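You operate a simulated robot arm through the tools that you are given. There is no shell and no other tool. Be economical: measure what you need, move in short steps, check, and stop when the job is done.

You run a simulated two-armed robot. Do the job below in one go: nothing can be reset, and whatever is moved stays where it is left.

TASK
Pick up the tall blue carton with one hand, pass it to the other hand and put it on the right end of the middle line belt. Set down upright: tall blue carton.

It is judged by the outcome, as a careful person would: the job done as asked, and still so three seconds after it is handed in. It fails if anything else is knocked over, pushed out of place, dropped, spilled or broken.

THE ROBOT
Two 7-joint arms with two-finger parallel grippers on one trunk, on a base that drives. Base frame: it is fixed to the floor where the robot stands at the start and does not move with it; the origin is under the middle of the robot, x ahead of it, y to its left, z up; the surface under the hand at the start is at about z = 80. Units: cm, degrees, N and s.
The left shoulder is at the start at [2, 13.8, 148.3], the right one opposite. Places, roughly: right end of the middle line belt (22x38 cm) [330, -188, 76]. Payload 1.57 kg a hand.
Tool frame (each hand has its own): the origin (TCP) lies between the finger pads and is the grasp point; the fingertips stand 3 cm ahead of it; z points along the fingers, y is the line along which they close. Largest opening 8 cm; finger width 1.7, thickness 1.2; the body of the gripper, 4 by 8.2 cm, starts 8 cm behind the TCP.
Orientation is told as [roll, pitch, yaw] about the base's x, y, z axes, in that order, counted from this pose: with the fingers straight down and closing along the base's y, the tool's x points along the base's -x, its y along +y and its z along -z.

THE INTERFACE
- The arms move only by the tool servo_tool. It takes "left_commands", "right_commands" or both (then of equal length, played together; a hand with none holds still); each is a list of rows, each a list of 6 numbers: the shift along the tool's x, y, z in units of 40 mm (1.0 is 40 mm), then the turn, a rotation vector about the tool's x, y, z in units of 5 degrees (1.0 is 5 degrees). In form: [[tx, ty, tz, ax, ay, az], ...]. A call has 1 to 12 rows; each row shifts and turns the commanded pose from where the row before left it, along the tool's axes as they then stand. "left_grip" and "right_grip" are, for a hand that has rows, the opening, from 0 (shut) to 1 (fully open), set as the call begins (left out, the last holds). A call with a number of a shift or a turn outside -1 to 1 is refused whole. Rows are played at 5 a second. More than 5 cm and 8.6 degrees between two rows, or a gripper value outside its range, and nothing of the call is played. A pose out of reach is approached as far as the arm can. The call stops where the force on the tool passes 40 N (or 10 N more than at its start, if that is more) or the arm is blocked; 0.2 s more then pass. The fingers move at their own pace (about 4.5 cm/s each) and stop on an object; they squeeze with about 40 N. The grip force told is the motor's: it shows also when the fingers shut on nothing. Time passes only in rows, and 0.2 s behind the last, so rows that do not move let the fingers close. It gives the time, the measured TCP pose, the force on the tool (base axes), the opening and the grip force at its end, in the units of the frame above (readings bear some noise), with the torque about the TCP (base axes, N m) and any sound that the robot's microphone picked up, and new pictures: "show" is both (left out), scene, wrist or none (wrist: the cameras of the hands that moved).
- Cameras (640 x 400 px; columns grow to the right, rows downward): "scene" is now at [15.81, -3.67, 133.35]; the picture's right is [-0.58, -0.81, 0.00], its down [-0.68, 0.49, -0.55] and it looks along [0.45, -0.32, -0.84] (base axes); focal length 270 px, centre (320, 200). "left" rides on the left gripper at [7.2, 0.7, -12.2] in its tool frame; the picture's right is [-0.09, 1.00, 0.00], its down [-0.84, -0.08, -0.54] and it looks along [-0.54, -0.05, 0.84] (tool axes); focal length 238 px, centre (320, 200). "right" rides on the right gripper at [7.2, -0.7, -12.2] in its tool frame; the picture's right is [0.09, 1.00, 0.00], its down [-0.84, 0.08, -0.54] and it looks along [-0.54, 0.05, 0.84] (tool axes); focal length 238 px, centre (320, 200).
- raise_lower(by): slides the trunk up (or, below 0, down) by that many cm; the arms and the scene camera ride with it, the base frame stays. It gives what a move gives, with no picture.
- steer(legs): drives the robot by 1 to 6 legs, each [ahead, left, turn to the left] in cm, cm and degrees, along the robot's own axes; the way and the turn of a leg run together, so that a leg with both is an arc; at most 150 cm and 180 degrees a leg. The arms and the cameras ride along, it lands a little off, and it stops where it bumps. It gives what a move gives, and a new picture of the scene camera.
- turn_head(pan, tilt): turns the head with the scene camera to pan (to the left, within 60 degrees either way) and tilt (down, from -29 to 69), counted from straight ahead of the robot. It gives what a move gives, and a new picture of the scene camera.
- probe_pixels(camera, pixels): for up to 12 pixels [column, row] of the newest picture of that camera ("zoom" is the newest enlarged one), the place [x, y, z] in the base frame of the surface seen there, good to about 0.3 cm. No time passes.
- close_up(camera, box): a new picture of the part [left, top, right, bottom] of that camera's present view, enlarged. No time passes.
- sign_off(): hands the job in; it is judged then, once.

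Keep the steps short. Do not move on a guess: measure, check each grasp and each placing, and mend mistakes. In all there are 80 turns and 260 pictures (those below and enlarged ones count). Leave the grippers open and the arms clear of the work at the hand-in unless told otherwise, and finish with a single line.

The tools are called after ">>>" as name(argument=value, ...) on one line, values as JSON. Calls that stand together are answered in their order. servo_tool: Moves the arms, as the interface text tells. Its arguments: {"type":"object","properties":{"left_commands":{"type":"array"},"left_grip":{"type":"number"},"right_commands":{"type":"array"},"right_grip":{"type":"number"},"show":{"type":"string","enum":["both","scene","wrist","none"]}},"required":[]} The other tools are called the same way: raise_lower (by) slides the trunk up or down; steer (legs) drives the base; turn_head (pan, tilt) turns the head that bears the scene camera; probe_pixels (camera, pixels) gives the place of the surface under pixels of a picture; close_up (camera, box) takes an enlarged picture of a part of a camera's view; sign_off () hands the job in.

At the start:

```text
time_s: 0.0
left_ee_pos: [24.14, 1.86, 111.53]
left_tcp_rot: [0.0, 0.0, 0.1]
left_ft_force: [0.4, 0.0, 0.3]
left_wrist_torque: [0.0, -0.02, -0.01]
left_width: 7.98
left_grasp_force: 0.1
right_ee_pos: [24.95, -24.43, 108.17]
right_tcp_rot: [-0.1, 0.0, 0.0]
right_ft_force: [-0.7, 0.0, -0.3]
right_wrist_torque: [0.02, -0.01, 0.01]
right_width: 8.0
right_grasp_force: 0.0
trunk travel left (down, up): [-85.8, 38.2]
robot x, y, heading: [-0.24, 0.17, -0.0]
head pan, tilt: [-35.5, 56.8]
```

scene: 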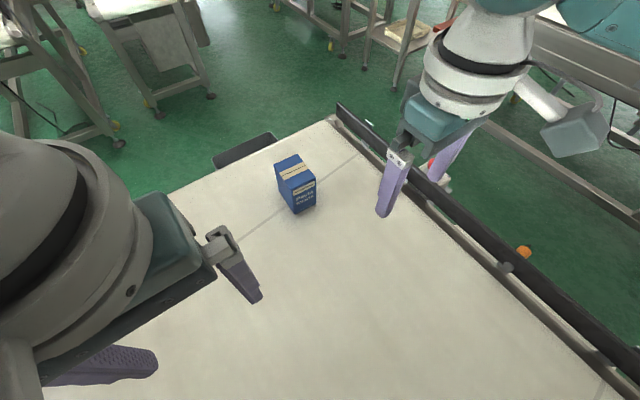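
right: 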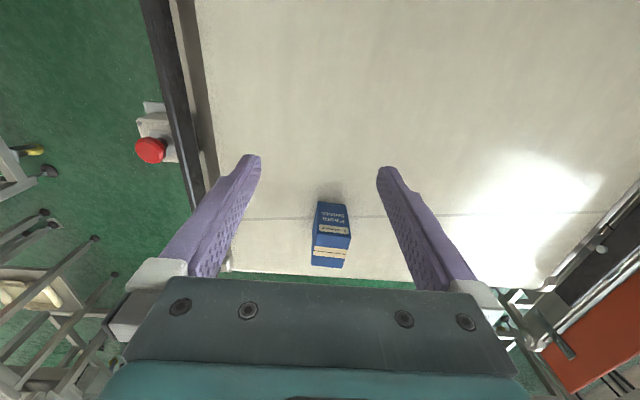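
left: 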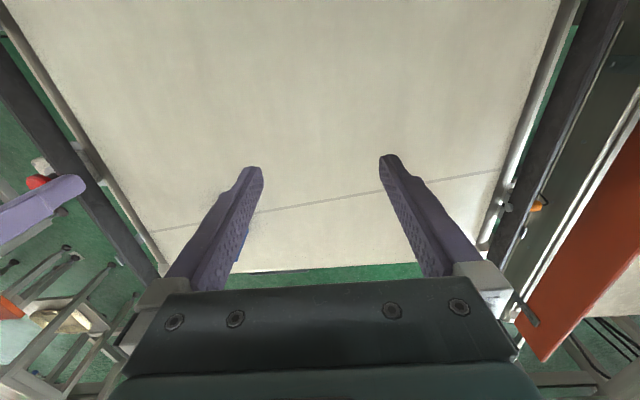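

I see the blue carton at about (296,185) in the scene view. I'll measure its corners and the table first.

>>> close_up(camera="scene", box=[240, 130, 360, 230])

>>> probe_pixels(camera="scene", pixels=[[277, 164], [298, 155], [314, 180], [292, 188], [296, 213], [315, 205], [288, 170], [260, 230], [340, 130], [400, 300], [190, 200]])

>>> probe_pixels(camera="right", pixels=[[319, 203], [346, 206], [350, 238], [315, 234], [312, 262], [342, 266], [330, 220]])

```text
4.00 times, centred on (300, 180) of scene
```

zoom: 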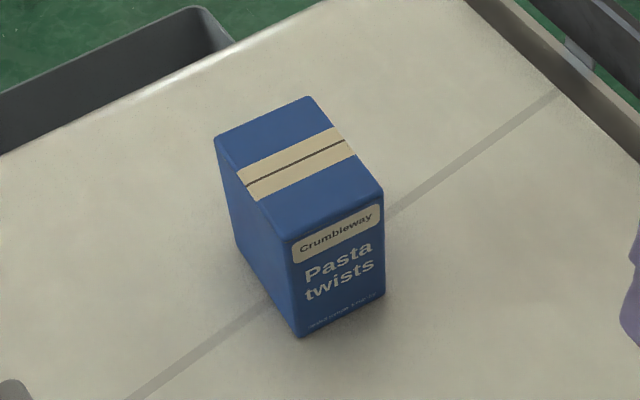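

```text
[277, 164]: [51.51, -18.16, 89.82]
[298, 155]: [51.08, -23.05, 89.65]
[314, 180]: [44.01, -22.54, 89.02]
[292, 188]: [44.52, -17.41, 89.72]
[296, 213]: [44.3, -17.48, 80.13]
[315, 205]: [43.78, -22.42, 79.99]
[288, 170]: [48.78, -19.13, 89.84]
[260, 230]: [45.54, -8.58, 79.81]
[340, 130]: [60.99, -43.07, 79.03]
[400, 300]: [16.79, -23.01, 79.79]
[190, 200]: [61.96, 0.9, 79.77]
```

```text
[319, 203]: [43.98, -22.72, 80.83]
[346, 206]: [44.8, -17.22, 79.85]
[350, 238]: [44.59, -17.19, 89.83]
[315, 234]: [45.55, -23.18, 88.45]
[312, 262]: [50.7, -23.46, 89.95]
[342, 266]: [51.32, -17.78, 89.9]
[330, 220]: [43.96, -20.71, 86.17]
```

The carton is about 7.3 (x) × 5.3 (y) × 10 cm tall, centred at [47.7, -20.3], turned by about -5°. My plan:
- The right hand takes it low, with the hand tilted 45°.
- The left hand takes it from above.

First I bring the right hand forward, then turn and tilt it.

>>> servo_tool(right_commands=[[-0.9, 0.3, 0, 0, 0, 0], [-0.9, 0.3, 0, 0, 0, 0], [-0.9, 0.3, 0, 0, 0, 0], [-0.9, 0.3, 0, 0, 0, 1], [0, 0, 0, 0, -1, 0], [0, 0, 0, 0, -1, 0], [0, 0, 0, 0, -1, 0], [0, 0, 0, 0, -1, 0], [0, 0, 0, 0, -1, 0]], right_grip=1)

```text
time_s: 2.0
left_ee_pos: [23.96, 1.79, 111.67]
left_tcp_rot: [0.0, 0.0, 0.0]
left_ft_force: [0.3, -0.1, 0.2]
left_wrist_torque: [-0.04, -0.01, 0.01]
left_width: 7.97
left_grasp_force: 0.1
right_ee_pos: [39.36, -19.62, 108.27]
right_tcp_rot: [0.0, -25.1, -5.0]
right_ft_force: [-0.1, 0.4, -0.5]
right_wrist_torque: [-0.01, 0.03, -0.03]
right_width: 7.98
right_grasp_force: 0.0
trunk travel left (down, up): [-85.8, 38.2]
robot x, y, heading: [-0.06, 0.14, 0.1]
head pan, tilt: [-35.5, 56.8]
```

scene: 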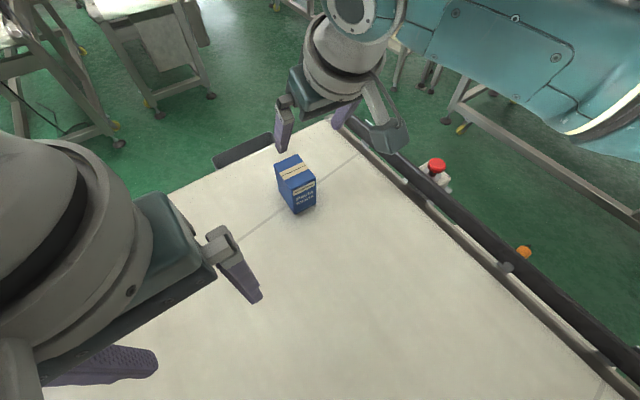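
right: 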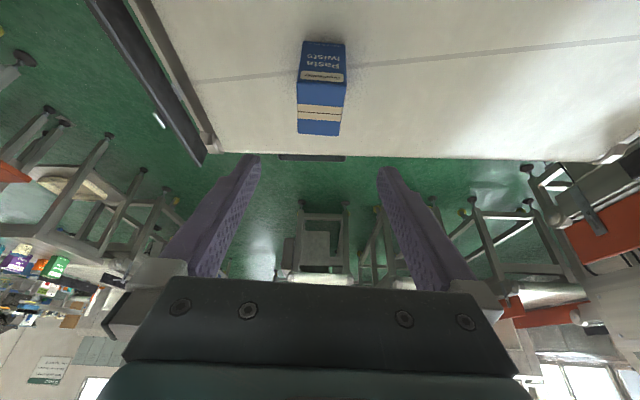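

Tracking is good. I finish the tilt to 45° and go down in front of the carton, stopping short of it.

>>> servo_tool(right_commands=[[0, 0, 0, 0, -1, 0], [0, 0, 0, 0, -1, 0], [0, 0, 0, 0, -1, 0], [0, 0, 0, 0, -1, 0], [0.765, 0, 0.765, 0, 0, 0], [0.765, 0, 0.765, 0, 0, 0], [0.765, 0, 0.765, 0, 0, 0], [0.765, 0, 0.765, 0, 0, 0], [0, 0, 0, 0, 0, 0]])

```text
time_s: 4.0
left_ee_pos: [24.19, 1.76, 111.58]
left_tcp_rot: [0.0, 0.0, 0.0]
left_ft_force: [-0.5, -0.5, -0.6]
left_wrist_torque: [-0.02, 0.02, 0.02]
left_width: 7.97
left_grasp_force: 0.0
right_ee_pos: [39.1, -19.64, 93.87]
right_tcp_rot: [0.0, -45.1, -4.9]
right_ft_force: [-0.3, -0.2, -0.6]
right_wrist_torque: [0.01, -0.02, -0.03]
right_width: 8.03
right_grasp_force: 0.1
right hand out of reach, approached as far as the arm can: row 8
trunk travel left (down, up): [-85.8, 38.2]
robot x, y, heading: [-0.33, 0.06, 0.1]
head pan, tilt: [-35.5, 56.8]
```

scene: 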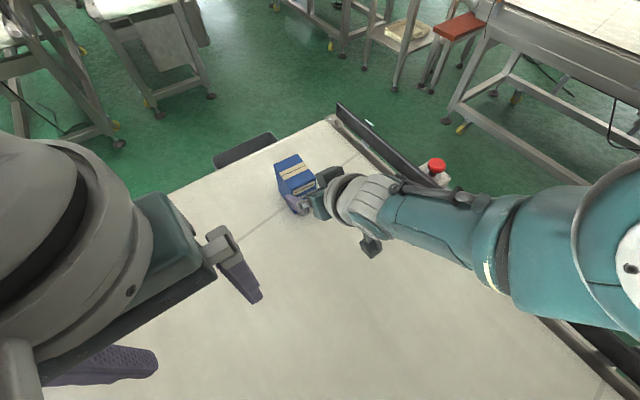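
right: 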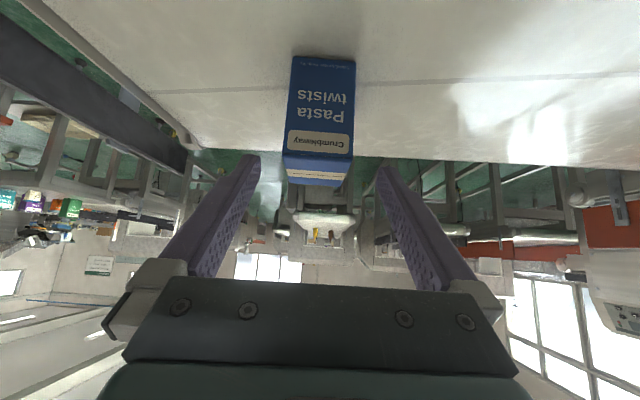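

The arm is at its reach limit, so I need the trunk lower. I raise the hand about 14 cm, then slide the trunk down 18.

>>> servo_tool(right_commands=[[-0.8, 0, -0.8, 0, 0, 0], [-0.8, 0, -0.8, 0, 0, 0], [-0.8, 0, -0.8, 0, 0, 0]], show="none")

>>> raise_lower(by=-18)

```text
time_s: 4.8
left_ee_pos: [24.1, 1.67, 111.53]
left_tcp_rot: [0.0, 0.0, 0.1]
left_ft_force: [-0.3, 0.3, -0.3]
left_wrist_torque: [0.04, 0.03, 0.01]
left_width: 7.98
left_grasp_force: 0.2
right_ee_pos: [39.05, -19.28, 107.5]
right_tcp_rot: [-0.1, -44.9, -4.9]
right_ft_force: [-0.1, -0.1, 0.1]
right_wrist_torque: [-0.01, -0.01, 0.0]
right_width: 8.04
right_grasp_force: 0.0
trunk travel left (down, up): [-85.8, 38.2]
robot x, y, heading: [-0.16, -0.14, -0.0]
head pan, tilt: [-35.5, 56.8]
```

```text
time_s: 6.8
left_ee_pos: [24.22, 1.73, 93.49]
left_tcp_rot: [0.0, 0.1, 0.0]
left_ft_force: [0.7, -0.4, -0.1]
left_wrist_torque: [0.01, 0.03, 0.0]
left_width: 8.02
left_grasp_force: 0.1
right_ee_pos: [39.1, -19.34, 89.41]
right_tcp_rot: [-0.2, -45.1, -4.9]
right_ft_force: [0.6, 0.3, 0.5]
right_wrist_torque: [-0.02, 0.03, -0.01]
right_width: 7.99
right_grasp_force: 0.1
trunk travel left (down, up): [-67.8, 56.2]
robot x, y, heading: [0.03, -0.17, -0.1]
head pan, tilt: [-35.5, 56.8]
```

The hand is at [39.1, -19.3, 89.4]. I move halfway in and check the alignment.

>>> servo_tool(right_commands=[[-0.1, -0.02, 0.55, 0, 0, 0], [-0.1, -0.02, 0.55, 0, 0, 0]])

```text
time_s: 7.4
left_ee_pos: [24.13, 1.81, 93.58]
left_tcp_rot: [0.0, 0.0, 0.0]
left_ft_force: [0.1, -0.8, -0.7]
left_wrist_torque: [-0.02, 0.02, 0.0]
left_width: 8.01
left_grasp_force: 0.0
right_ee_pos: [42.79, -19.64, 87.0]
right_tcp_rot: [-0.1, -45.1, -4.9]
right_ft_force: [-1.0, 0.5, -0.4]
right_wrist_torque: [-0.04, -0.01, -0.02]
right_width: 7.98
right_grasp_force: 0.1
trunk travel left (down, up): [-67.8, 56.2]
robot x, y, heading: [0.1, -0.13, 0.3]
head pan, tilt: [-35.5, 56.8]
```

scene: 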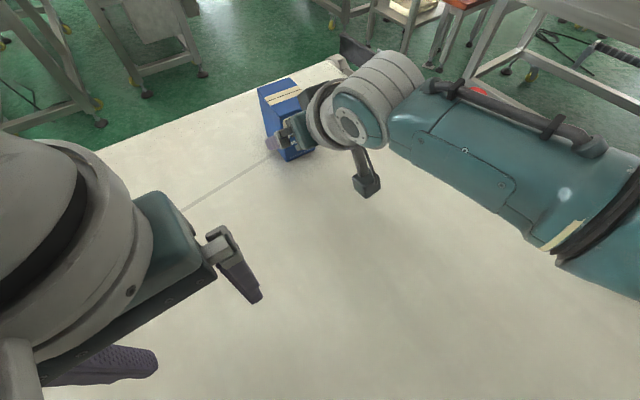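
right: 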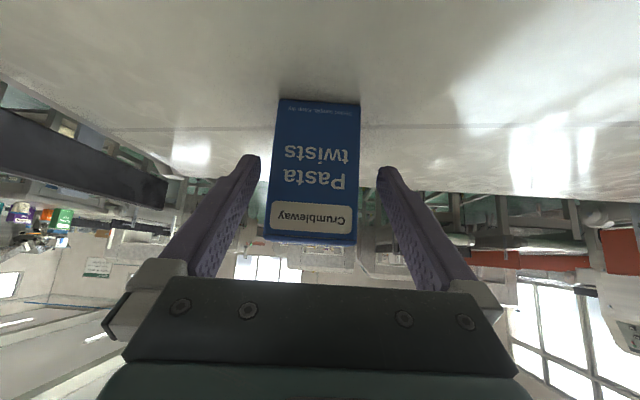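

The carton sits centred between the fingers. I go the rest of the way in, then close.

>>> servo_tool(right_commands=[[-0.07, -0.04, 0.62, 0, 0, 0], [-0.07, -0.04, 0.62, 0, 0, 0]])

>>> servo_tool(right_commands=[[0, 0, 0, 0, 0, 0], [0, 0, 0, 0, 0, 0], [0, 0, 0, 0, 0, 0], [0, 0, 0, 0, 0, 0]], right_grip=0)

```text
time_s: 8.0
left_ee_pos: [24.15, 1.82, 93.61]
left_tcp_rot: [0.0, 0.0, 0.1]
left_ft_force: [-1.3, 0.0, 0.8]
left_wrist_torque: [0.03, -0.03, 0.02]
left_width: 8.0
left_grasp_force: 0.0
right_ee_pos: [46.77, -20.3, 83.8]
right_tcp_rot: [0.0, -45.0, -4.8]
right_ft_force: [-0.9, -0.5, -0.1]
right_wrist_torque: [-0.02, -0.04, 0.02]
right_width: 8.0
right_grasp_force: 0.1
trunk travel left (down, up): [-67.8, 56.2]
robot x, y, heading: [-0.31, 0.24, -0.1]
head pan, tilt: [-35.5, 56.8]
```

scene: 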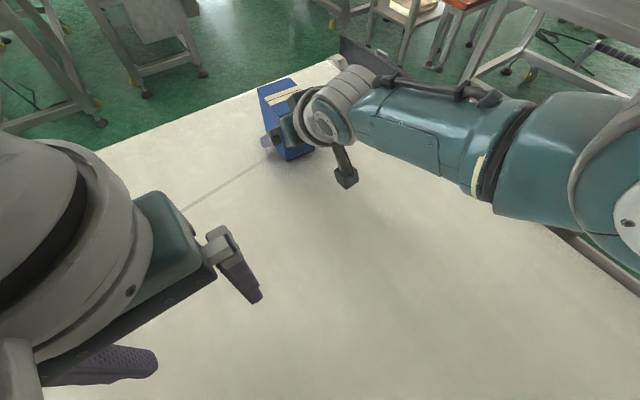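
right: 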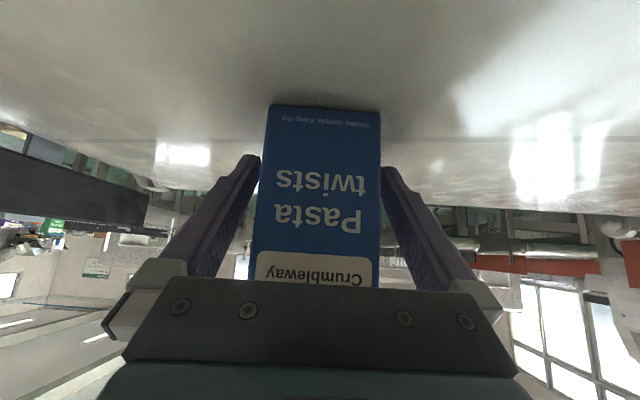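

```text
time_s: 9.0
left_ee_pos: [24.18, 1.81, 93.62]
left_tcp_rot: [0.1, 0.0, 0.0]
left_ft_force: [-0.7, -0.2, 0.4]
left_wrist_torque: [-0.03, 0.0, -0.02]
left_width: 8.01
left_grasp_force: 0.0
right_ee_pos: [46.69, -20.28, 83.91]
right_tcp_rot: [0.0, -45.1, -4.9]
right_ft_force: [-0.2, -0.2, 2.1]
right_wrist_torque: [0.16, -0.21, 0.01]
right_width: 5.97
right_grasp_force: 40.1
trunk travel left (down, up): [-67.8, 56.2]
robot x, y, heading: [-0.48, -0.14, 0.1]
head pan, tilt: [-35.5, 56.8]
```

scene: 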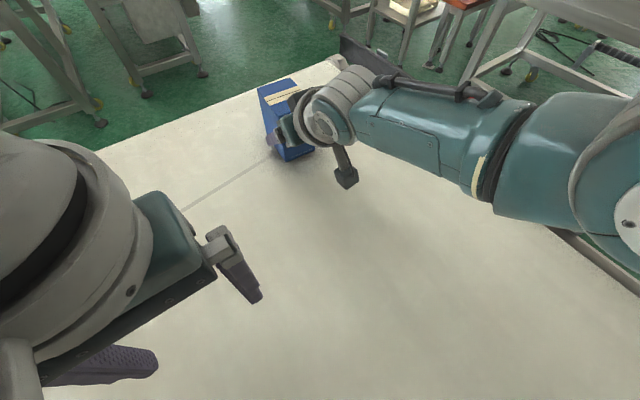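
right: 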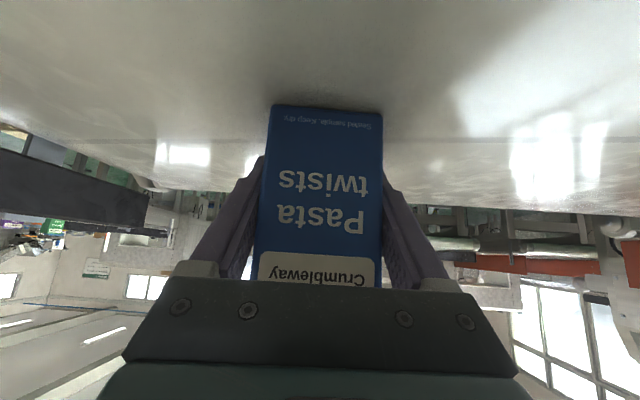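

It is gripped (width 5.97, 40 N). I lift it straight up about 18 cm.

>>> servo_tool(right_commands=[[-0.4, 0, -0.4, 0, 0, 0], [-0.8, 0, -0.8, 0, 0, 0], [-0.8, 0, -0.8, 0, 0, 0], [-0.8, 0, -0.8, 0, 0, 0], [-0.4, 0, -0.4, 0, 0, 0], [0, 0, 0, 0, 0, 0]])

```text
time_s: 10.4
left_ee_pos: [23.96, 1.94, 93.59]
left_tcp_rot: [0.1, 0.0, 0.0]
left_ft_force: [-0.1, -0.8, 0.2]
left_wrist_torque: [-0.01, -0.02, -0.01]
left_width: 7.99
left_grasp_force: 0.0
right_ee_pos: [46.74, -20.54, 101.84]
right_tcp_rot: [-0.2, -45.0, -4.9]
right_ft_force: [-0.1, 0.3, -4.3]
right_wrist_torque: [-0.02, 0.06, 0.01]
right_width: 5.99
right_grasp_force: 40.5
trunk travel left (down, up): [-67.8, 56.2]
robot x, y, heading: [-0.24, 0.07, 0.1]
head pan, tilt: [-35.5, 56.8]
```

scene: 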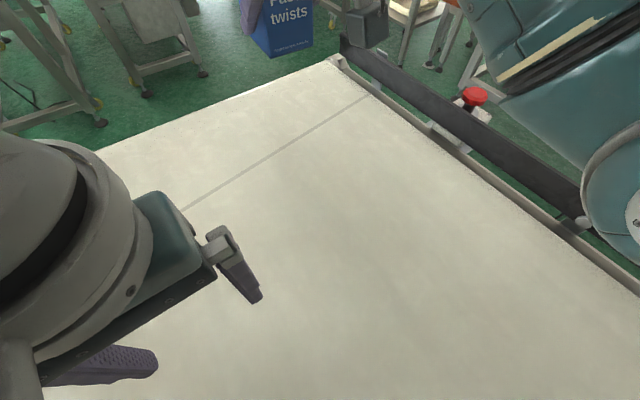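
right: 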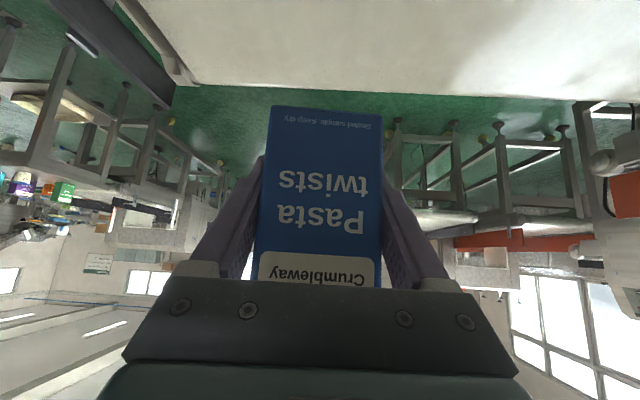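

It weighs about 4 N, is firmly held and lifted. Now I turn it in the air about the vertical so the right hand ends up on the right side; first 50°.

>>> servo_tool(right_commands=[[0, 0, 0, -0.707, 0, -0.707], [0, 0, 0, -0.707, 0, -0.707], [0, 0, 0, -0.707, 0, -0.707], [0, 0, 0, -0.707, 0, -0.707], [0, 0, 0, -0.707, 0, -0.707], [0, 0, 0, -0.707, 0, -0.707], [0, 0, 0, -0.707, 0, -0.707], [0, 0, 0, -0.707, 0, -0.707], [0, 0, 0, -0.707, 0, -0.707], [0, 0, 0, -0.707, 0, -0.707]], show="scene")

>>> turn_head(pan=-15, tilt=35)

```text
time_s: 12.6
left_ee_pos: [24.09, 1.65, 93.61]
left_tcp_rot: [0.0, 0.0, 0.0]
left_ft_force: [-0.7, -0.9, -0.2]
left_wrist_torque: [0.02, -0.01, 0.03]
left_width: 7.97
left_grasp_force: 0.0
right_ee_pos: [46.58, -20.41, 101.94]
right_tcp_rot: [0.0, -45.0, 44.9]
right_ft_force: [0.9, -0.6, -4.7]
right_wrist_torque: [-0.05, 0.01, -0.01]
right_width: 6.0
right_grasp_force: 39.8
trunk travel left (down, up): [-67.8, 56.2]
robot x, y, heading: [0.24, 0.22, 0.2]
head pan, tilt: [-35.5, 56.8]
```

scene: 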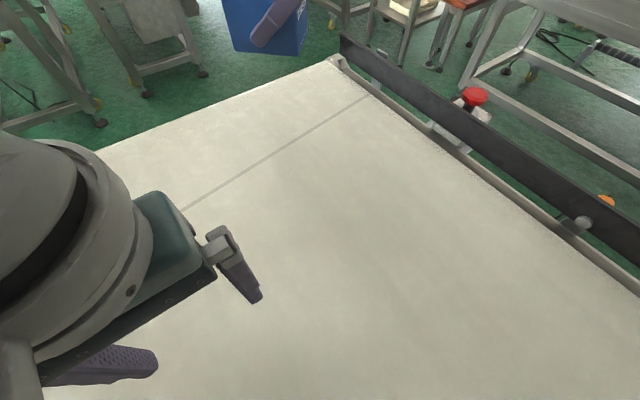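

```text
time_s: 13.4
left_ee_pos: [24.01, 1.76, 93.53]
left_tcp_rot: [0.0, 0.0, 0.0]
left_ft_force: [-0.3, -0.6, -0.1]
left_wrist_torque: [-0.03, 0.01, 0.01]
left_width: 8.02
left_grasp_force: 0.0
right_ee_pos: [46.74, -20.43, 102.05]
right_tcp_rot: [-0.1, -45.0, 44.9]
right_ft_force: [-0.1, -0.4, -3.2]
right_wrist_torque: [-0.05, 0.06, -0.03]
right_width: 5.99
right_grasp_force: 39.6
trunk travel left (down, up): [-67.8, 56.2]
robot x, y, heading: [-0.13, -0.18, -0.3]
head pan, tilt: [-15.0, 35.0]
```

scene: 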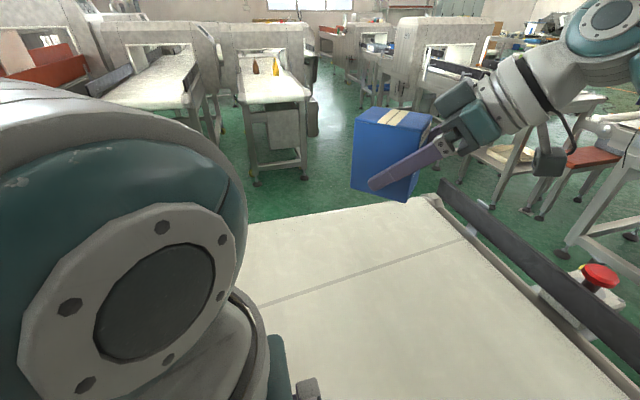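

The view is good: the carton hangs upright in the right hand at (390,150). I finish the turn to 90° and move 8 cm left.

>>> servo_tool(right_commands=[[0, 0, 0, -0.707, 0, -0.707], [0, 0, 0, -0.707, 0, -0.707], [0, 0, 0, -0.707, 0, -0.707], [0, 0, 0, -0.707, 0, -0.707], [0, 0, 0, -0.707, 0, -0.707], [0, 0, 0, -0.707, 0, -0.707], [0, 0, 0, -0.707, 0, -0.707], [0, 0, 0, -0.707, 0, -0.707], [0, 0, 0, -0.707, 0, -0.707], [-0.7, 0, 0.7, 0, 0, 0], [-0.7, 0, 0.7, 0, 0, 0], [0, 0, 0, 0, 0, 0]], show="scene")

```text
time_s: 16.1
left_ee_pos: [24.09, 1.78, 93.62]
left_tcp_rot: [0.1, 0.0, 0.1]
left_ft_force: [-0.5, 0.0, -0.2]
left_wrist_torque: [0.02, 0.0, 0.01]
left_width: 8.0
left_grasp_force: 0.0
right_ee_pos: [43.43, -11.76, 102.2]
right_tcp_rot: [0.0, -44.9, 89.7]
right_ft_force: [0.4, -1.1, -4.4]
right_wrist_torque: [-0.07, 0.0, 0.04]
right_width: 5.97
right_grasp_force: 39.7
right hand out of reach, approached as far as the arm can: row 7, 8, 9
trunk travel left (down, up): [-67.8, 56.2]
robot x, y, heading: [0.28, 0.09, -0.1]
head pan, tilt: [-15.0, 35.0]
```

scene: 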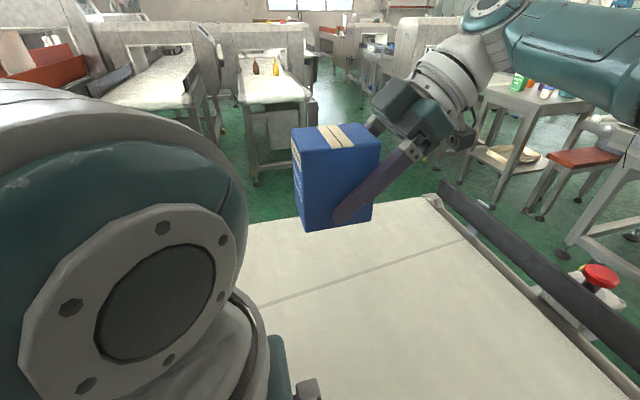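

The carton is side-on. I lower it 10 cm for comfortable left-hand reach, and at the same time raise the left hand and move it outward.

>>> servo_tool(right_commands=[[0.59, 0, 0.59, 0, 0, 0], [0.59, 0, 0.59, 0, 0, 0], [0.59, 0, 0.59, 0, 0, 0], [0, 0, 0, 0, 0, 0], [0, 0, 0, 0, 0, 0], [0, 0, 0, 0, 0, 0]], left_commands=[[0, 0.5, -0.8, 0, 0, 0], [0, 0.5, -0.8, 0, 0, 0], [0, 0.5, -0.8, 0, 0, 0], [0, 0.5, -0.8, 0, 0, 0], [0, 0, -0.6, 0, 0, 0], [0, 0, 0, 0, 0, 0]], left_grip=1, show="scene")

```text
time_s: 17.4
left_ee_pos: [24.07, 10.14, 108.96]
left_tcp_rot: [0.0, 0.0, 0.0]
left_ft_force: [0.3, 0.3, 0.3]
left_wrist_torque: [0.02, 0.0, 0.0]
left_width: 7.97
left_grasp_force: 0.0
right_ee_pos: [41.8, -11.73, 92.9]
right_tcp_rot: [0.0, -45.0, 89.9]
right_ft_force: [-0.1, 0.6, -4.0]
right_wrist_torque: [-0.06, -0.01, 0.0]
right_width: 5.97
right_grasp_force: 40.1
right hand out of reach, approached as far as the arm can: row 2, 3
trunk travel left (down, up): [-67.8, 56.2]
robot x, y, heading: [-0.16, -0.05, -0.0]
head pan, tilt: [-15.0, 35.0]
```

scene: 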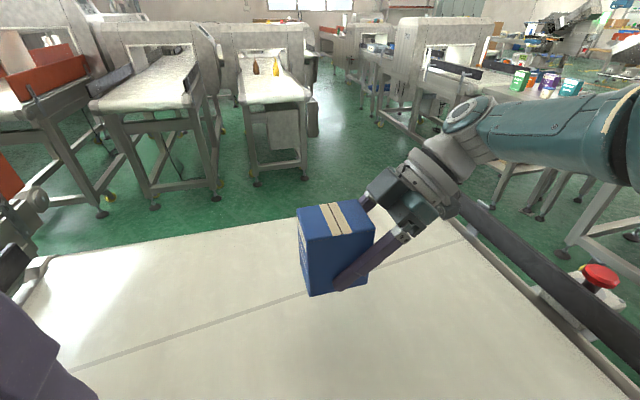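

The carton top should be near z≈99. I turn the left hand by -90°, so its camera is on the far side from the right hand, in two calls.

>>> servo_tool(left_commands=[[-0.8, 0, 0, 0, 0, 0], [-0.8, 0, 0, 0, 0, 0], [0, 0, 0, 0, 0, 1], [0, 0, 0, 0, 0, 1], [0, 0, 0, 0, 0, 1], [0, 0, 0, 0, 0, 1], [0, 0, 0, 0, 0, 1], [0, 0, 0, 0, 0, 1], [0, 0, 0, 0, 0, 1], [0, 0, 0, 0, 0, 1], [0, 0, 0, 0, 0, 1], [0, 0, 0, 0, 0, 1]], show="none")

>>> servo_tool(left_commands=[[0, 0, 0, 0, 0, 1], [0, 0, 0, 0, 0, 1], [0, 0, 0, 0, 0, 1], [0, 0, 0, 0, 0, 1], [0, 0, 0, 0, 0, 1], [0, 0, 0, 0, 0, 1], [0, 0, 0, 0, 0, 1], [0, 0, 0, 0, 0, 1], [0, 0, 0, 0, 0, 0]])

>>> close_up(camera="scene", box=[260, 180, 420, 310])

>>> probe_pixels(camera="scene", pixels=[[299, 210], [306, 240], [373, 234], [358, 203], [335, 220], [310, 292], [367, 280]])

```text
time_s: 20.1
left_ee_pos: [30.35, 9.9, 108.64]
left_tcp_rot: [-0.1, 0.0, -50.0]
left_ft_force: [-0.8, 0.1, 0.1]
left_wrist_torque: [0.02, -0.06, 0.02]
left_width: 8.03
left_grasp_force: 0.2
right_ee_pos: [41.74, -11.67, 92.75]
right_tcp_rot: [0.0, -44.9, 89.9]
right_ft_force: [0.6, -0.3, -4.7]
right_wrist_torque: [-0.05, 0.02, 0.02]
right_width: 5.97
right_grasp_force: 40.1
trunk travel left (down, up): [-67.8, 56.2]
robot x, y, heading: [0.03, 0.23, -0.0]
head pan, tilt: [-15.0, 35.0]
```

```text
time_s: 22.1
left_ee_pos: [30.35, 9.77, 108.75]
left_tcp_rot: [0.0, 0.0, -90.1]
left_ft_force: [-0.5, -0.3, -0.5]
left_wrist_torque: [0.01, -0.01, 0.01]
left_width: 8.01
left_grasp_force: 0.0
right_ee_pos: [41.76, -11.6, 92.83]
right_tcp_rot: [0.0, -44.8, 89.8]
right_ft_force: [0.2, -0.1, -3.9]
right_wrist_torque: [-0.07, 0.02, 0.04]
right_width: 5.99
right_grasp_force: 39.9
trunk travel left (down, up): [-67.8, 56.2]
robot x, y, heading: [-0.03, 0.55, -0.1]
head pan, tilt: [-15.0, 35.0]
```

scene: 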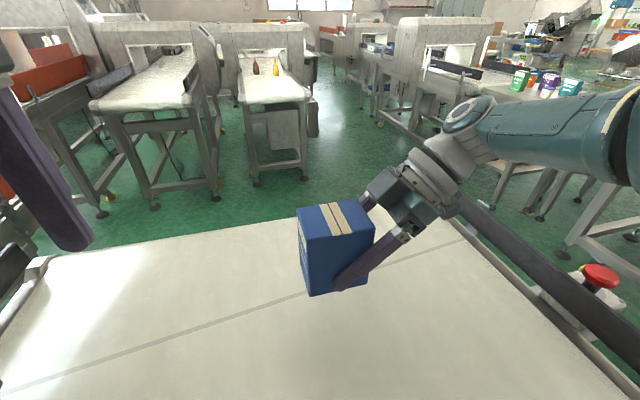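
left: 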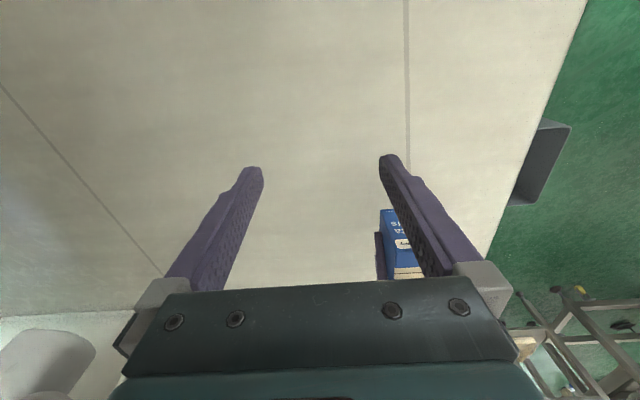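

```text
3.08 times, centred on (340, 245) of scene
```

zoom: 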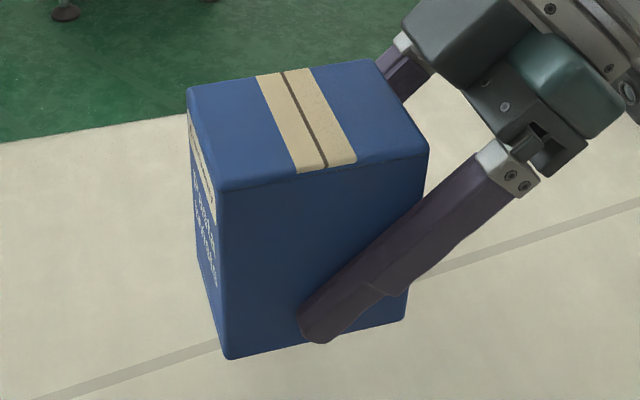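

```text
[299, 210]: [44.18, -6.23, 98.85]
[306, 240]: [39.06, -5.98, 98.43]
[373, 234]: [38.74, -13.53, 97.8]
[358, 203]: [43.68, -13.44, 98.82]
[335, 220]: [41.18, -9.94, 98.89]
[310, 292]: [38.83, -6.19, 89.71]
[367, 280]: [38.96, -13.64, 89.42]
```

The carton top is at z 98.9, centred at [41.7, -9.9], and the left fingertips at z≈105.7 clear it. I move the left hand over it.

>>> servo_tool(left_commands=[[-0.8, 0.47, 0, 0, 0, 0], [-0.8, 0.47, 0, 0, 0, 0], [-0.8, 0.47, 0, 0, 0, 0], [-0.8, 0.47, 0, 0, 0, 0], [-0.8, 0.47, 0, 0, 0, 0], [-0.8, 0.47, 0, 0, 0, 0], [0, 0, 0, 0, 0, 0]])

```text
time_s: 23.6
left_ee_pos: [39.94, -6.27, 108.74]
left_tcp_rot: [0.0, 0.1, -90.0]
left_ft_force: [0.5, 0.5, 0.1]
left_wrist_torque: [-0.03, -0.01, 0.0]
left_width: 8.0
left_grasp_force: 0.1
left hand out of reach, approached as far as the arm can: row 6
right_ee_pos: [41.82, -11.52, 92.84]
right_tcp_rot: [0.0, -45.0, 89.9]
right_ft_force: [0.5, 0.4, -3.2]
right_wrist_torque: [-0.06, -0.02, -0.01]
right_width: 5.99
right_grasp_force: 40.3
trunk travel left (down, up): [-67.8, 56.2]
robot x, y, heading: [0.01, -0.31, 0.1]
head pan, tilt: [-15.0, 35.0]
```

scene: 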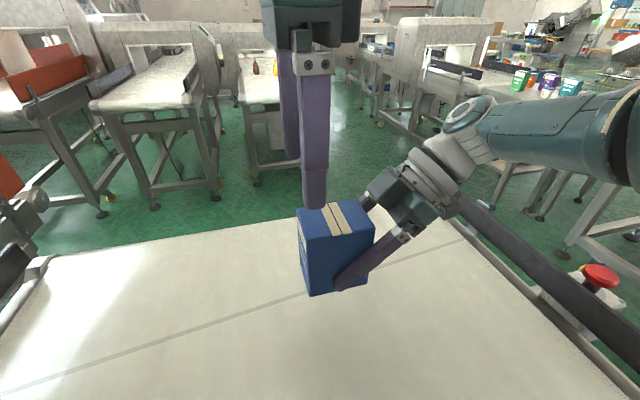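
left: 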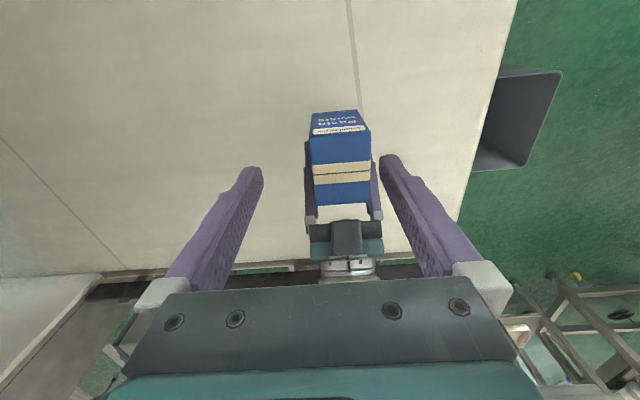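

The left hand ran out of reach about 3 cm short. I bring the carton back toward the robot by 7 cm and left by 2.5 cm with the right hand.

>>> servo_tool(right_commands=[[-0.11, 0.44, 0.11, 0, 0, 0], [-0.11, 0.44, 0.11, 0, 0, 0], [-0.11, 0.44, 0.11, 0, 0, 0], [-0.11, 0.44, 0.11, 0, 0, 0], [0, 0, 0, 0, 0, 0]], left_commands=[[0, -0.32, 0, 0, 0, 0], [0, -0.32, 0, 0, 0, 0], [0, -0.32, 0, 0, 0, 0], [0, -0.32, 0, 0, 0, 0], [0, 0, 0, 0, 0, 0]])

```text
time_s: 24.9
left_ee_pos: [34.81, -6.33, 108.94]
left_tcp_rot: [0.0, 0.0, -90.0]
left_ft_force: [-0.1, -0.2, -0.1]
left_wrist_torque: [-0.02, -0.03, -0.01]
left_width: 7.99
left_grasp_force: 0.0
right_ee_pos: [34.48, -9.06, 93.02]
right_tcp_rot: [0.1, -44.9, 89.8]
right_ft_force: [-0.6, -0.2, -3.9]
right_wrist_torque: [-0.03, 0.02, -0.01]
right_width: 5.98
right_grasp_force: 39.9
trunk travel left (down, up): [-67.8, 56.2]
robot x, y, heading: [0.22, 0.03, -0.0]
head pan, tilt: [-15.0, 35.0]
```

scene: 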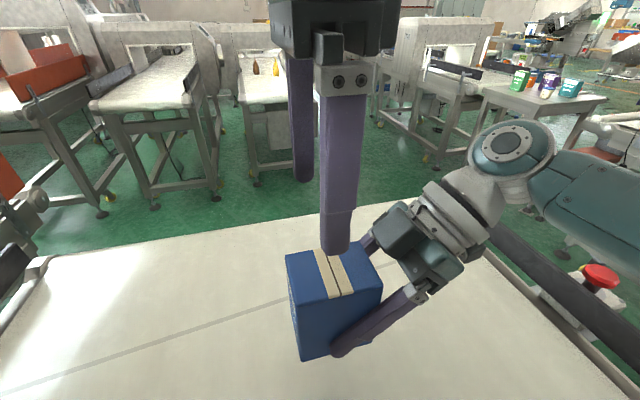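
right: 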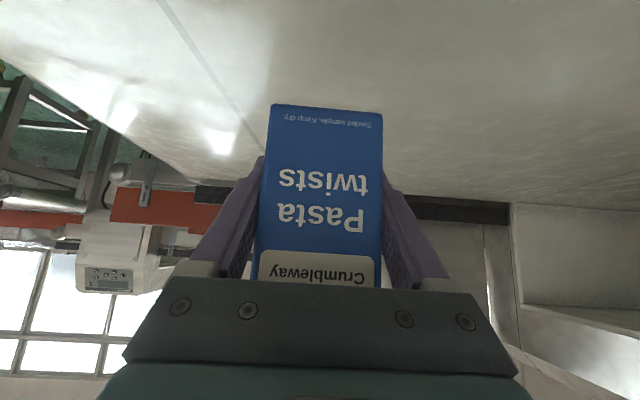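
left: 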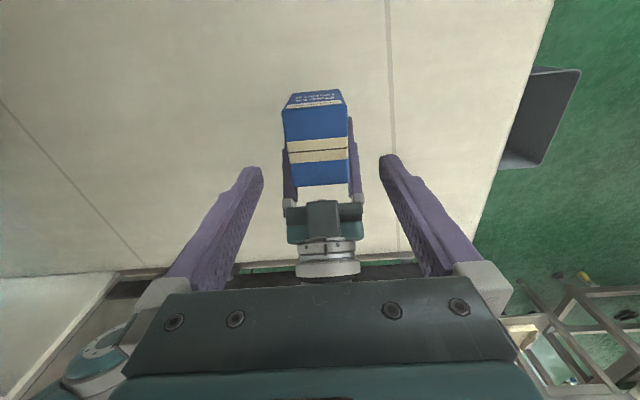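

The left hand is now above it. I measure the top again before lowering.

>>> probe_pixels(camera="left", pixels=[[284, 108], [347, 106], [288, 185], [350, 184], [318, 145]])

>>> probe_pixels(camera="scene", pixels=[[288, 258], [298, 303], [381, 288], [305, 275]])

```text
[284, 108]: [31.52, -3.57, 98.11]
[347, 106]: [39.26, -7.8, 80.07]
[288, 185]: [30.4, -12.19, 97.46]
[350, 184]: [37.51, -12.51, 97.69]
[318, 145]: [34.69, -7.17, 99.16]
```

```text
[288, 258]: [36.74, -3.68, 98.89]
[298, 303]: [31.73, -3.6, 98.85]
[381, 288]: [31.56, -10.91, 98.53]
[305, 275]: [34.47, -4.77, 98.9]
```

Carton centre is [34.4, -7.3], top 99. I trim the left hand and lower it 8 cm with the fingers straddling, then check.

>>> servo_tool(left_commands=[[-0.14, -0.09, 0, 0, 0, 0], [0, 0, 0.67, 0, 0, 0], [0, 0, 0.67, 0, 0, 0], [0, 0, 0.67, 0, 0, 0], [0, 0, 0, 0, 0, 0]])

```text
time_s: 26.1
left_ee_pos: [34.62, -6.67, 100.96]
left_tcp_rot: [0.0, -0.1, -90.0]
left_ft_force: [0.6, -1.1, 0.4]
left_wrist_torque: [0.01, 0.01, -0.04]
left_width: 7.98
left_grasp_force: 0.0
right_ee_pos: [34.48, -9.1, 92.91]
right_tcp_rot: [0.0, -44.9, 89.9]
right_ft_force: [0.2, 0.4, -4.6]
right_wrist_torque: [-0.05, 0.01, 0.01]
right_width: 5.99
right_grasp_force: 39.3
trunk travel left (down, up): [-67.8, 56.2]
robot x, y, heading: [0.43, -0.13, 0.0]
head pan, tilt: [-15.0, 35.0]
```

scene: 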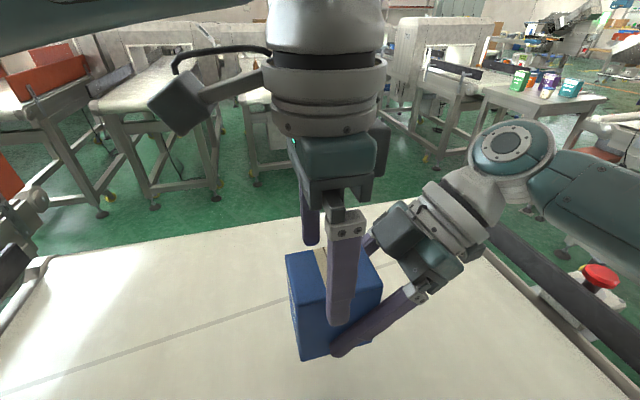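
left: 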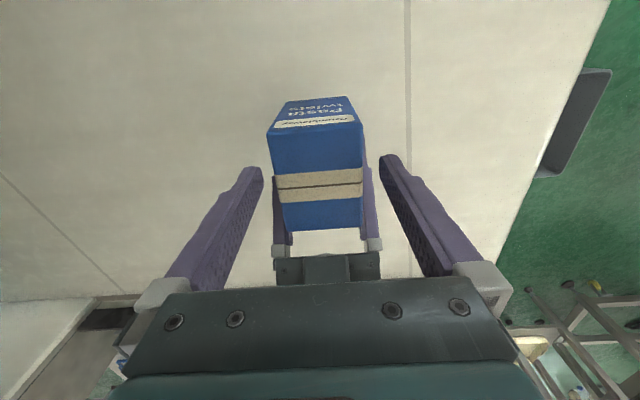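

The fingers straddle the carton with clear gaps. I lower another 3.5 cm and close the left hand.

>>> servo_tool(left_commands=[[0, 0, 0.45, 0, 0, 0], [0, 0, 0.43, 0, 0, 0], [0, 0, 0, 0, 0, 0]])

>>> close_up(camera="scene", box=[240, 150, 480, 380])

```text
time_s: 26.9
left_ee_pos: [34.53, -6.92, 97.53]
left_tcp_rot: [-0.1, 0.0, -90.0]
left_ft_force: [0.5, 0.6, -0.4]
left_wrist_torque: [-0.03, 0.0, 0.02]
left_width: 8.04
left_grasp_force: 0.1
right_ee_pos: [34.53, -8.95, 92.91]
right_tcp_rot: [0.0, -44.9, 89.9]
right_ft_force: [-0.1, 0.4, -4.4]
right_wrist_torque: [-0.05, -0.02, 0.01]
right_width: 5.99
right_grasp_force: 40.5
trunk travel left (down, up): [-67.8, 56.2]
robot x, y, heading: [-0.1, 0.35, 0.2]
head pan, tilt: [-15.0, 35.0]
```

scene: 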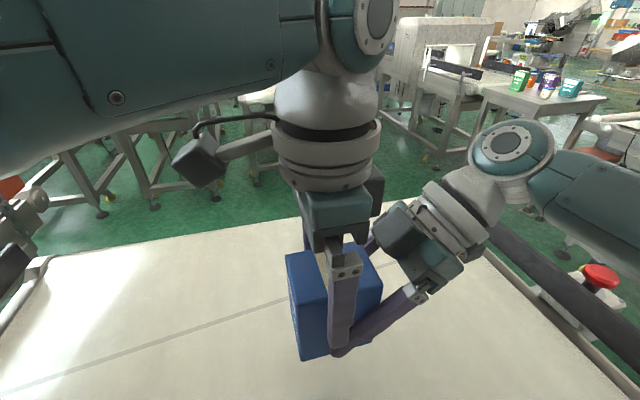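
left: 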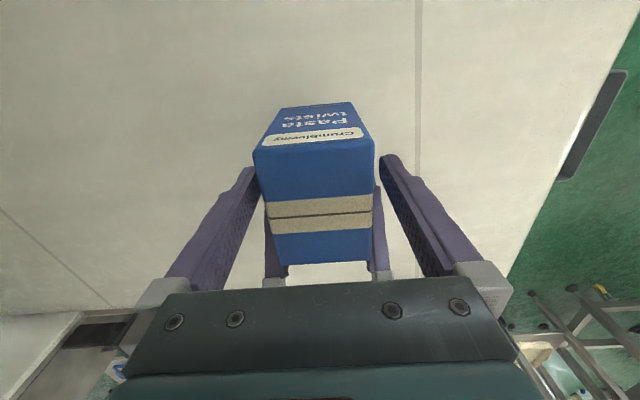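

```text
1.74 times, centred on (360, 265) of scene
```

zoom: 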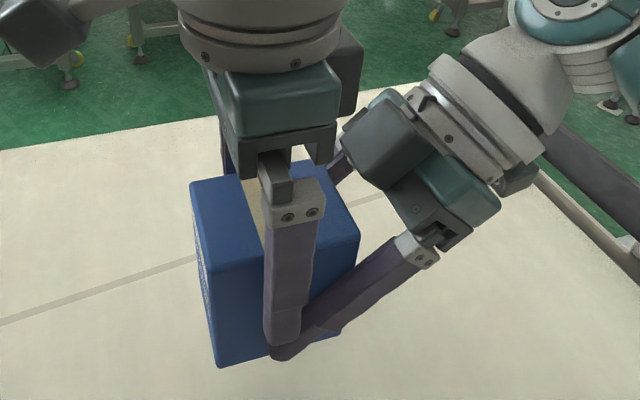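

By geometry, the left fingertips (z≈94.5) stay about 1.5 cm clear of the right fingers. I close the left hand.

>>> servo_tool(left_commands=[[0, 0, 0, 0, 0, 0], [0, 0, 0, 0, 0, 0], [0, 0, 0, 0, 0, 0], [0, 0, 0, 0, 0, 0]], left_grip=0)

```text
time_s: 27.9
left_ee_pos: [34.6, -6.98, 97.49]
left_tcp_rot: [-0.1, -0.1, -90.0]
left_ft_force: [-6.1, 1.2, 1.0]
left_wrist_torque: [-0.05, -0.23, -0.1]
left_width: 5.95
left_grasp_force: 39.4
right_ee_pos: [34.5, -9.09, 92.93]
right_tcp_rot: [-0.1, -44.9, 89.7]
right_ft_force: [6.8, -0.6, -5.7]
right_wrist_torque: [0.03, 0.53, -0.08]
right_width: 6.01
right_grasp_force: 40.1
trunk travel left (down, up): [-67.8, 56.2]
robot x, y, heading: [0.27, -0.02, 0.2]
head pan, tilt: [-15.0, 35.0]
```

scene: 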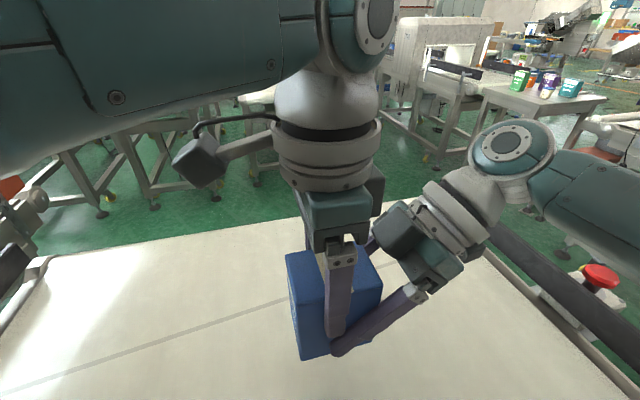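
left: 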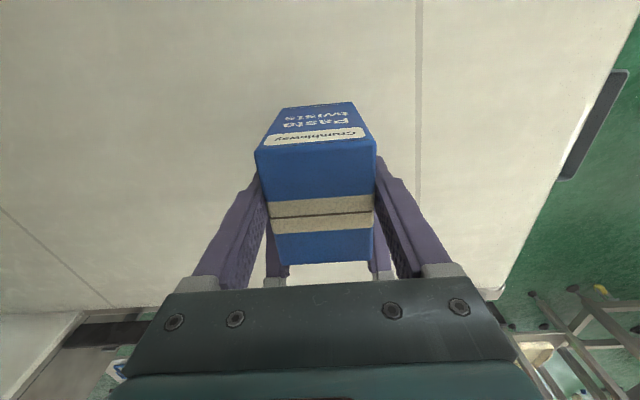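

Both hands hold it (left width 5.95, 39 N). I open the right hand.

>>> servo_tool(right_commands=[[0, 0, 0, 0, 0, 0], [0, 0, 0, 0, 0, 0], [0, 0, 0, 0, 0, 0]], right_grip=1, show="scene")

>>> servo_tool(right_commands=[[0, 0, -0.7, 0, 0, 0], [0, 0, -0.7, 0, 0, 0], [0, 0, -0.7, 0, 0, 0], [0, 0, -0.7, 0, 0, 0], [0, 0, 0, 0, 0, 0]], show="scene")

```text
time_s: 28.6
left_ee_pos: [34.6, -6.98, 97.5]
left_tcp_rot: [0.0, 0.0, -90.0]
left_ft_force: [-0.2, 0.4, 0.0]
left_wrist_torque: [0.03, 0.01, 0.0]
left_width: 5.96
left_grasp_force: 39.9
right_ee_pos: [34.41, -9.12, 92.9]
right_tcp_rot: [0.0, -45.0, 89.9]
right_ft_force: [-0.2, 0.5, -0.7]
right_wrist_torque: [0.0, 0.0, 0.01]
right_width: 7.99
right_grasp_force: 0.0
trunk travel left (down, up): [-67.8, 56.2]
robot x, y, heading: [0.08, -0.11, -0.2]
head pan, tilt: [-15.0, 35.0]
```

scene: 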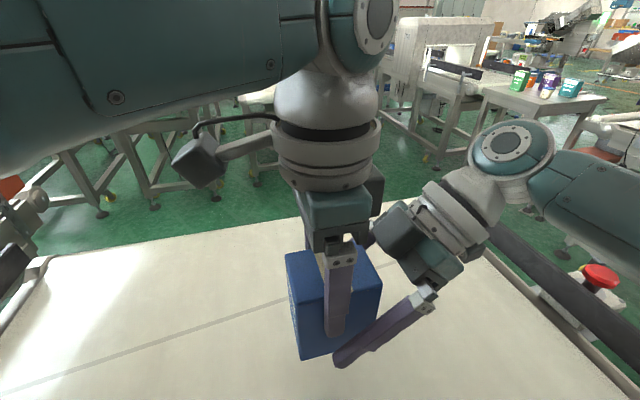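

```text
time_s: 29.9
left_ee_pos: [34.5, -6.99, 97.42]
left_tcp_rot: [0.0, 0.0, -90.1]
left_ft_force: [-0.1, 0.3, 0.3]
left_wrist_torque: [0.04, 0.03, 0.03]
left_width: 5.98
left_grasp_force: 40.0
right_ee_pos: [34.59, -16.92, 100.87]
right_tcp_rot: [0.1, -45.0, 89.9]
right_ft_force: [0.0, -0.2, -0.3]
right_wrist_torque: [0.01, 0.03, 0.03]
right_width: 8.01
right_grasp_force: 0.1
trunk travel left (down, up): [-67.8, 56.2]
robot x, y, heading: [-0.07, -0.16, 0.1]
head pan, tilt: [-15.0, 35.0]
```

scene: 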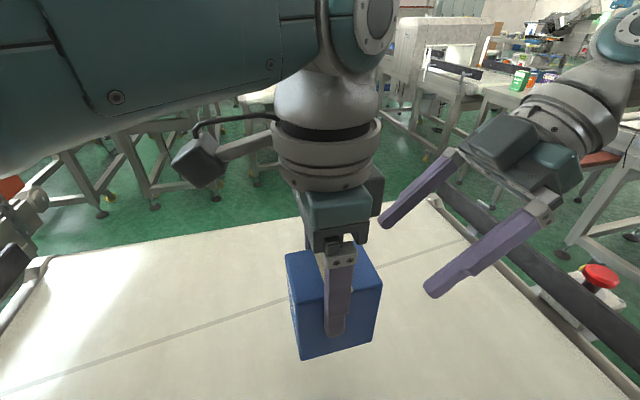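

The left hand alone now holds the carton, and it hasn't slipped. I turn the right hand back and raise it clear. The left hand lifts a little to test the hold.

>>> servo_tool(right_commands=[[0, 0, -0.5, 0.707, 0, 0.707], [0, 0, -0.5, 0.707, 0, 0.707], [0, 0, 0, 0.707, 0, 0.707], [0, 0, 0, 0.707, 0, 0.707], [0, 0, 0, 0.707, 0, 0.707], [0, 0, 0, 0.707, 0, 0.707], [0, 0, 0, 0.707, 0, 0.707], [0, 0, 0, 0.707, 0, 0.707], [0, 0, 0, 0.707, 0, 0.707], [0, 0, 0, 0.707, 0, 0.707], [0, 0, 0, 0.707, 0, 0.707], [0, 0, 0, 0.707, 0, 0.707]], left_commands=[[0, 0, 0, 0, 0, 0], [0, 0, 0, 0, 0, 0], [0, 0, 0, 0, 0, 0], [0, 0, 0, 0, 0, 0], [0, 0, 0, 0, 0, 0], [0, 0, 0, 0, 0, 0], [0, 0, -0.3, 0, 0, 0], [0, 0, -0.3, 0, 0, 0], [0, 0, -0.3, 0, 0, 0], [0, 0, -0.3, 0, 0, 0], [0, 0, 0, 0, 0, 0], [0, 0, 0, 0, 0, 0]], show="scene")

```text
time_s: 32.5
left_ee_pos: [34.77, -6.97, 102.15]
left_tcp_rot: [0.0, 0.0, -90.0]
left_ft_force: [0.4, -1.0, -3.8]
left_wrist_torque: [0.04, 0.01, 0.01]
left_width: 5.98
left_grasp_force: 39.5
right_ee_pos: [34.27, -19.64, 103.66]
right_tcp_rot: [0.0, -45.1, 29.9]
right_ft_force: [0.7, -1.0, 0.2]
right_wrist_torque: [-0.02, -0.02, 0.0]
right_width: 8.02
right_grasp_force: 0.1
trunk travel left (down, up): [-67.8, 56.2]
robot x, y, heading: [-0.26, -0.19, 0.1]
head pan, tilt: [-15.0, 35.0]
```

scene: 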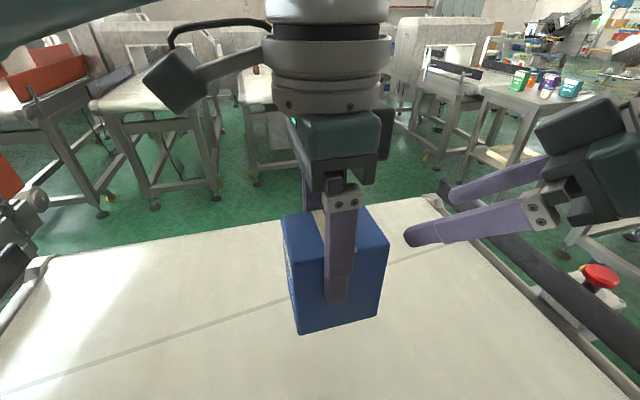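

The left hand reads -3.8 N, so it carries the carton's weight. I set the right hand vertical and pull both hands in for driving.

>>> servo_tool(right_commands=[[0, 0, 0, 0, 1, 0], [0, 0, 0, 0, 1, 0], [0, 0, 0, 0, 1, 0], [0, 0, 0, 0, 1, 0], [0, 0, 0, 0, 1, 0], [0, 0, 0, 0, 1, 0], [0, 0, 0, 0, 1, 0], [0, 0, 0, 0, 1, 0], [0, 0, 0, 0, 1, 0], [0, -0.6, -0.5, 0, 0, 1], [0, -0.6, -0.5, 0, 0, 1], [0, -0.6, -0.5, 0, 0, 1]], left_commands=[[0, 0, -0.5, 0, 0, 0], [0, 0, -0.5, 0, 0, 0], [0, 0, -0.5, 0, 0, 0], [0, 0, -0.5, 0, 0, 0], [0.4, -0.4, 0, 0, 0, 0], [0.4, -0.4, 0, 0, 0, 0], [0.4, -0.4, 0, 0, 0, 0], [0.4, -0.4, 0, 0, 0, 0], [0, 0, 0, 0, 0, 0], [0, 0, 0, 0, 0, 0], [0, 0, 0, 0, 0, 0], [0, 0, 0, 0, 0, 0]], show="none")

>>> turn_head(pan=-30, tilt=15)

```text
time_s: 35.0
left_ee_pos: [28.18, -0.35, 110.0]
left_tcp_rot: [0.0, 0.1, -90.1]
left_ft_force: [0.1, -1.3, -4.7]
left_wrist_torque: [0.0, 0.02, 0.02]
left_width: 5.98
left_grasp_force: 40.1
right_ee_pos: [37.29, -26.06, 109.82]
right_tcp_rot: [-0.1, 0.1, 15.0]
right_ft_force: [-0.2, 0.8, -0.2]
right_wrist_torque: [-0.01, 0.0, -0.04]
right_width: 7.99
right_grasp_force: 0.0
trunk travel left (down, up): [-67.8, 56.2]
robot x, y, heading: [0.28, 0.01, -0.3]
head pan, tilt: [-15.0, 35.0]
```

```text
time_s: 35.9
left_ee_pos: [28.08, -0.32, 110.15]
left_tcp_rot: [0.1, 0.0, -90.0]
left_ft_force: [-0.2, 0.3, -3.2]
left_wrist_torque: [0.04, -0.02, -0.02]
left_width: 6.0
left_grasp_force: 40.1
right_ee_pos: [37.21, -26.01, 109.88]
right_tcp_rot: [-0.1, -0.1, 15.0]
right_ft_force: [-0.5, 0.6, -0.4]
right_wrist_torque: [0.0, -0.01, 0.01]
right_width: 8.0
right_grasp_force: 0.1
trunk travel left (down, up): [-67.8, 56.2]
robot x, y, heading: [-0.09, -0.03, 0.1]
head pan, tilt: [-30.0, 15.0]
```

scene: 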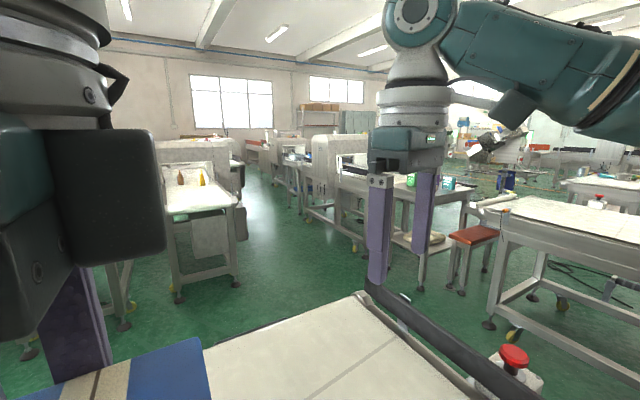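

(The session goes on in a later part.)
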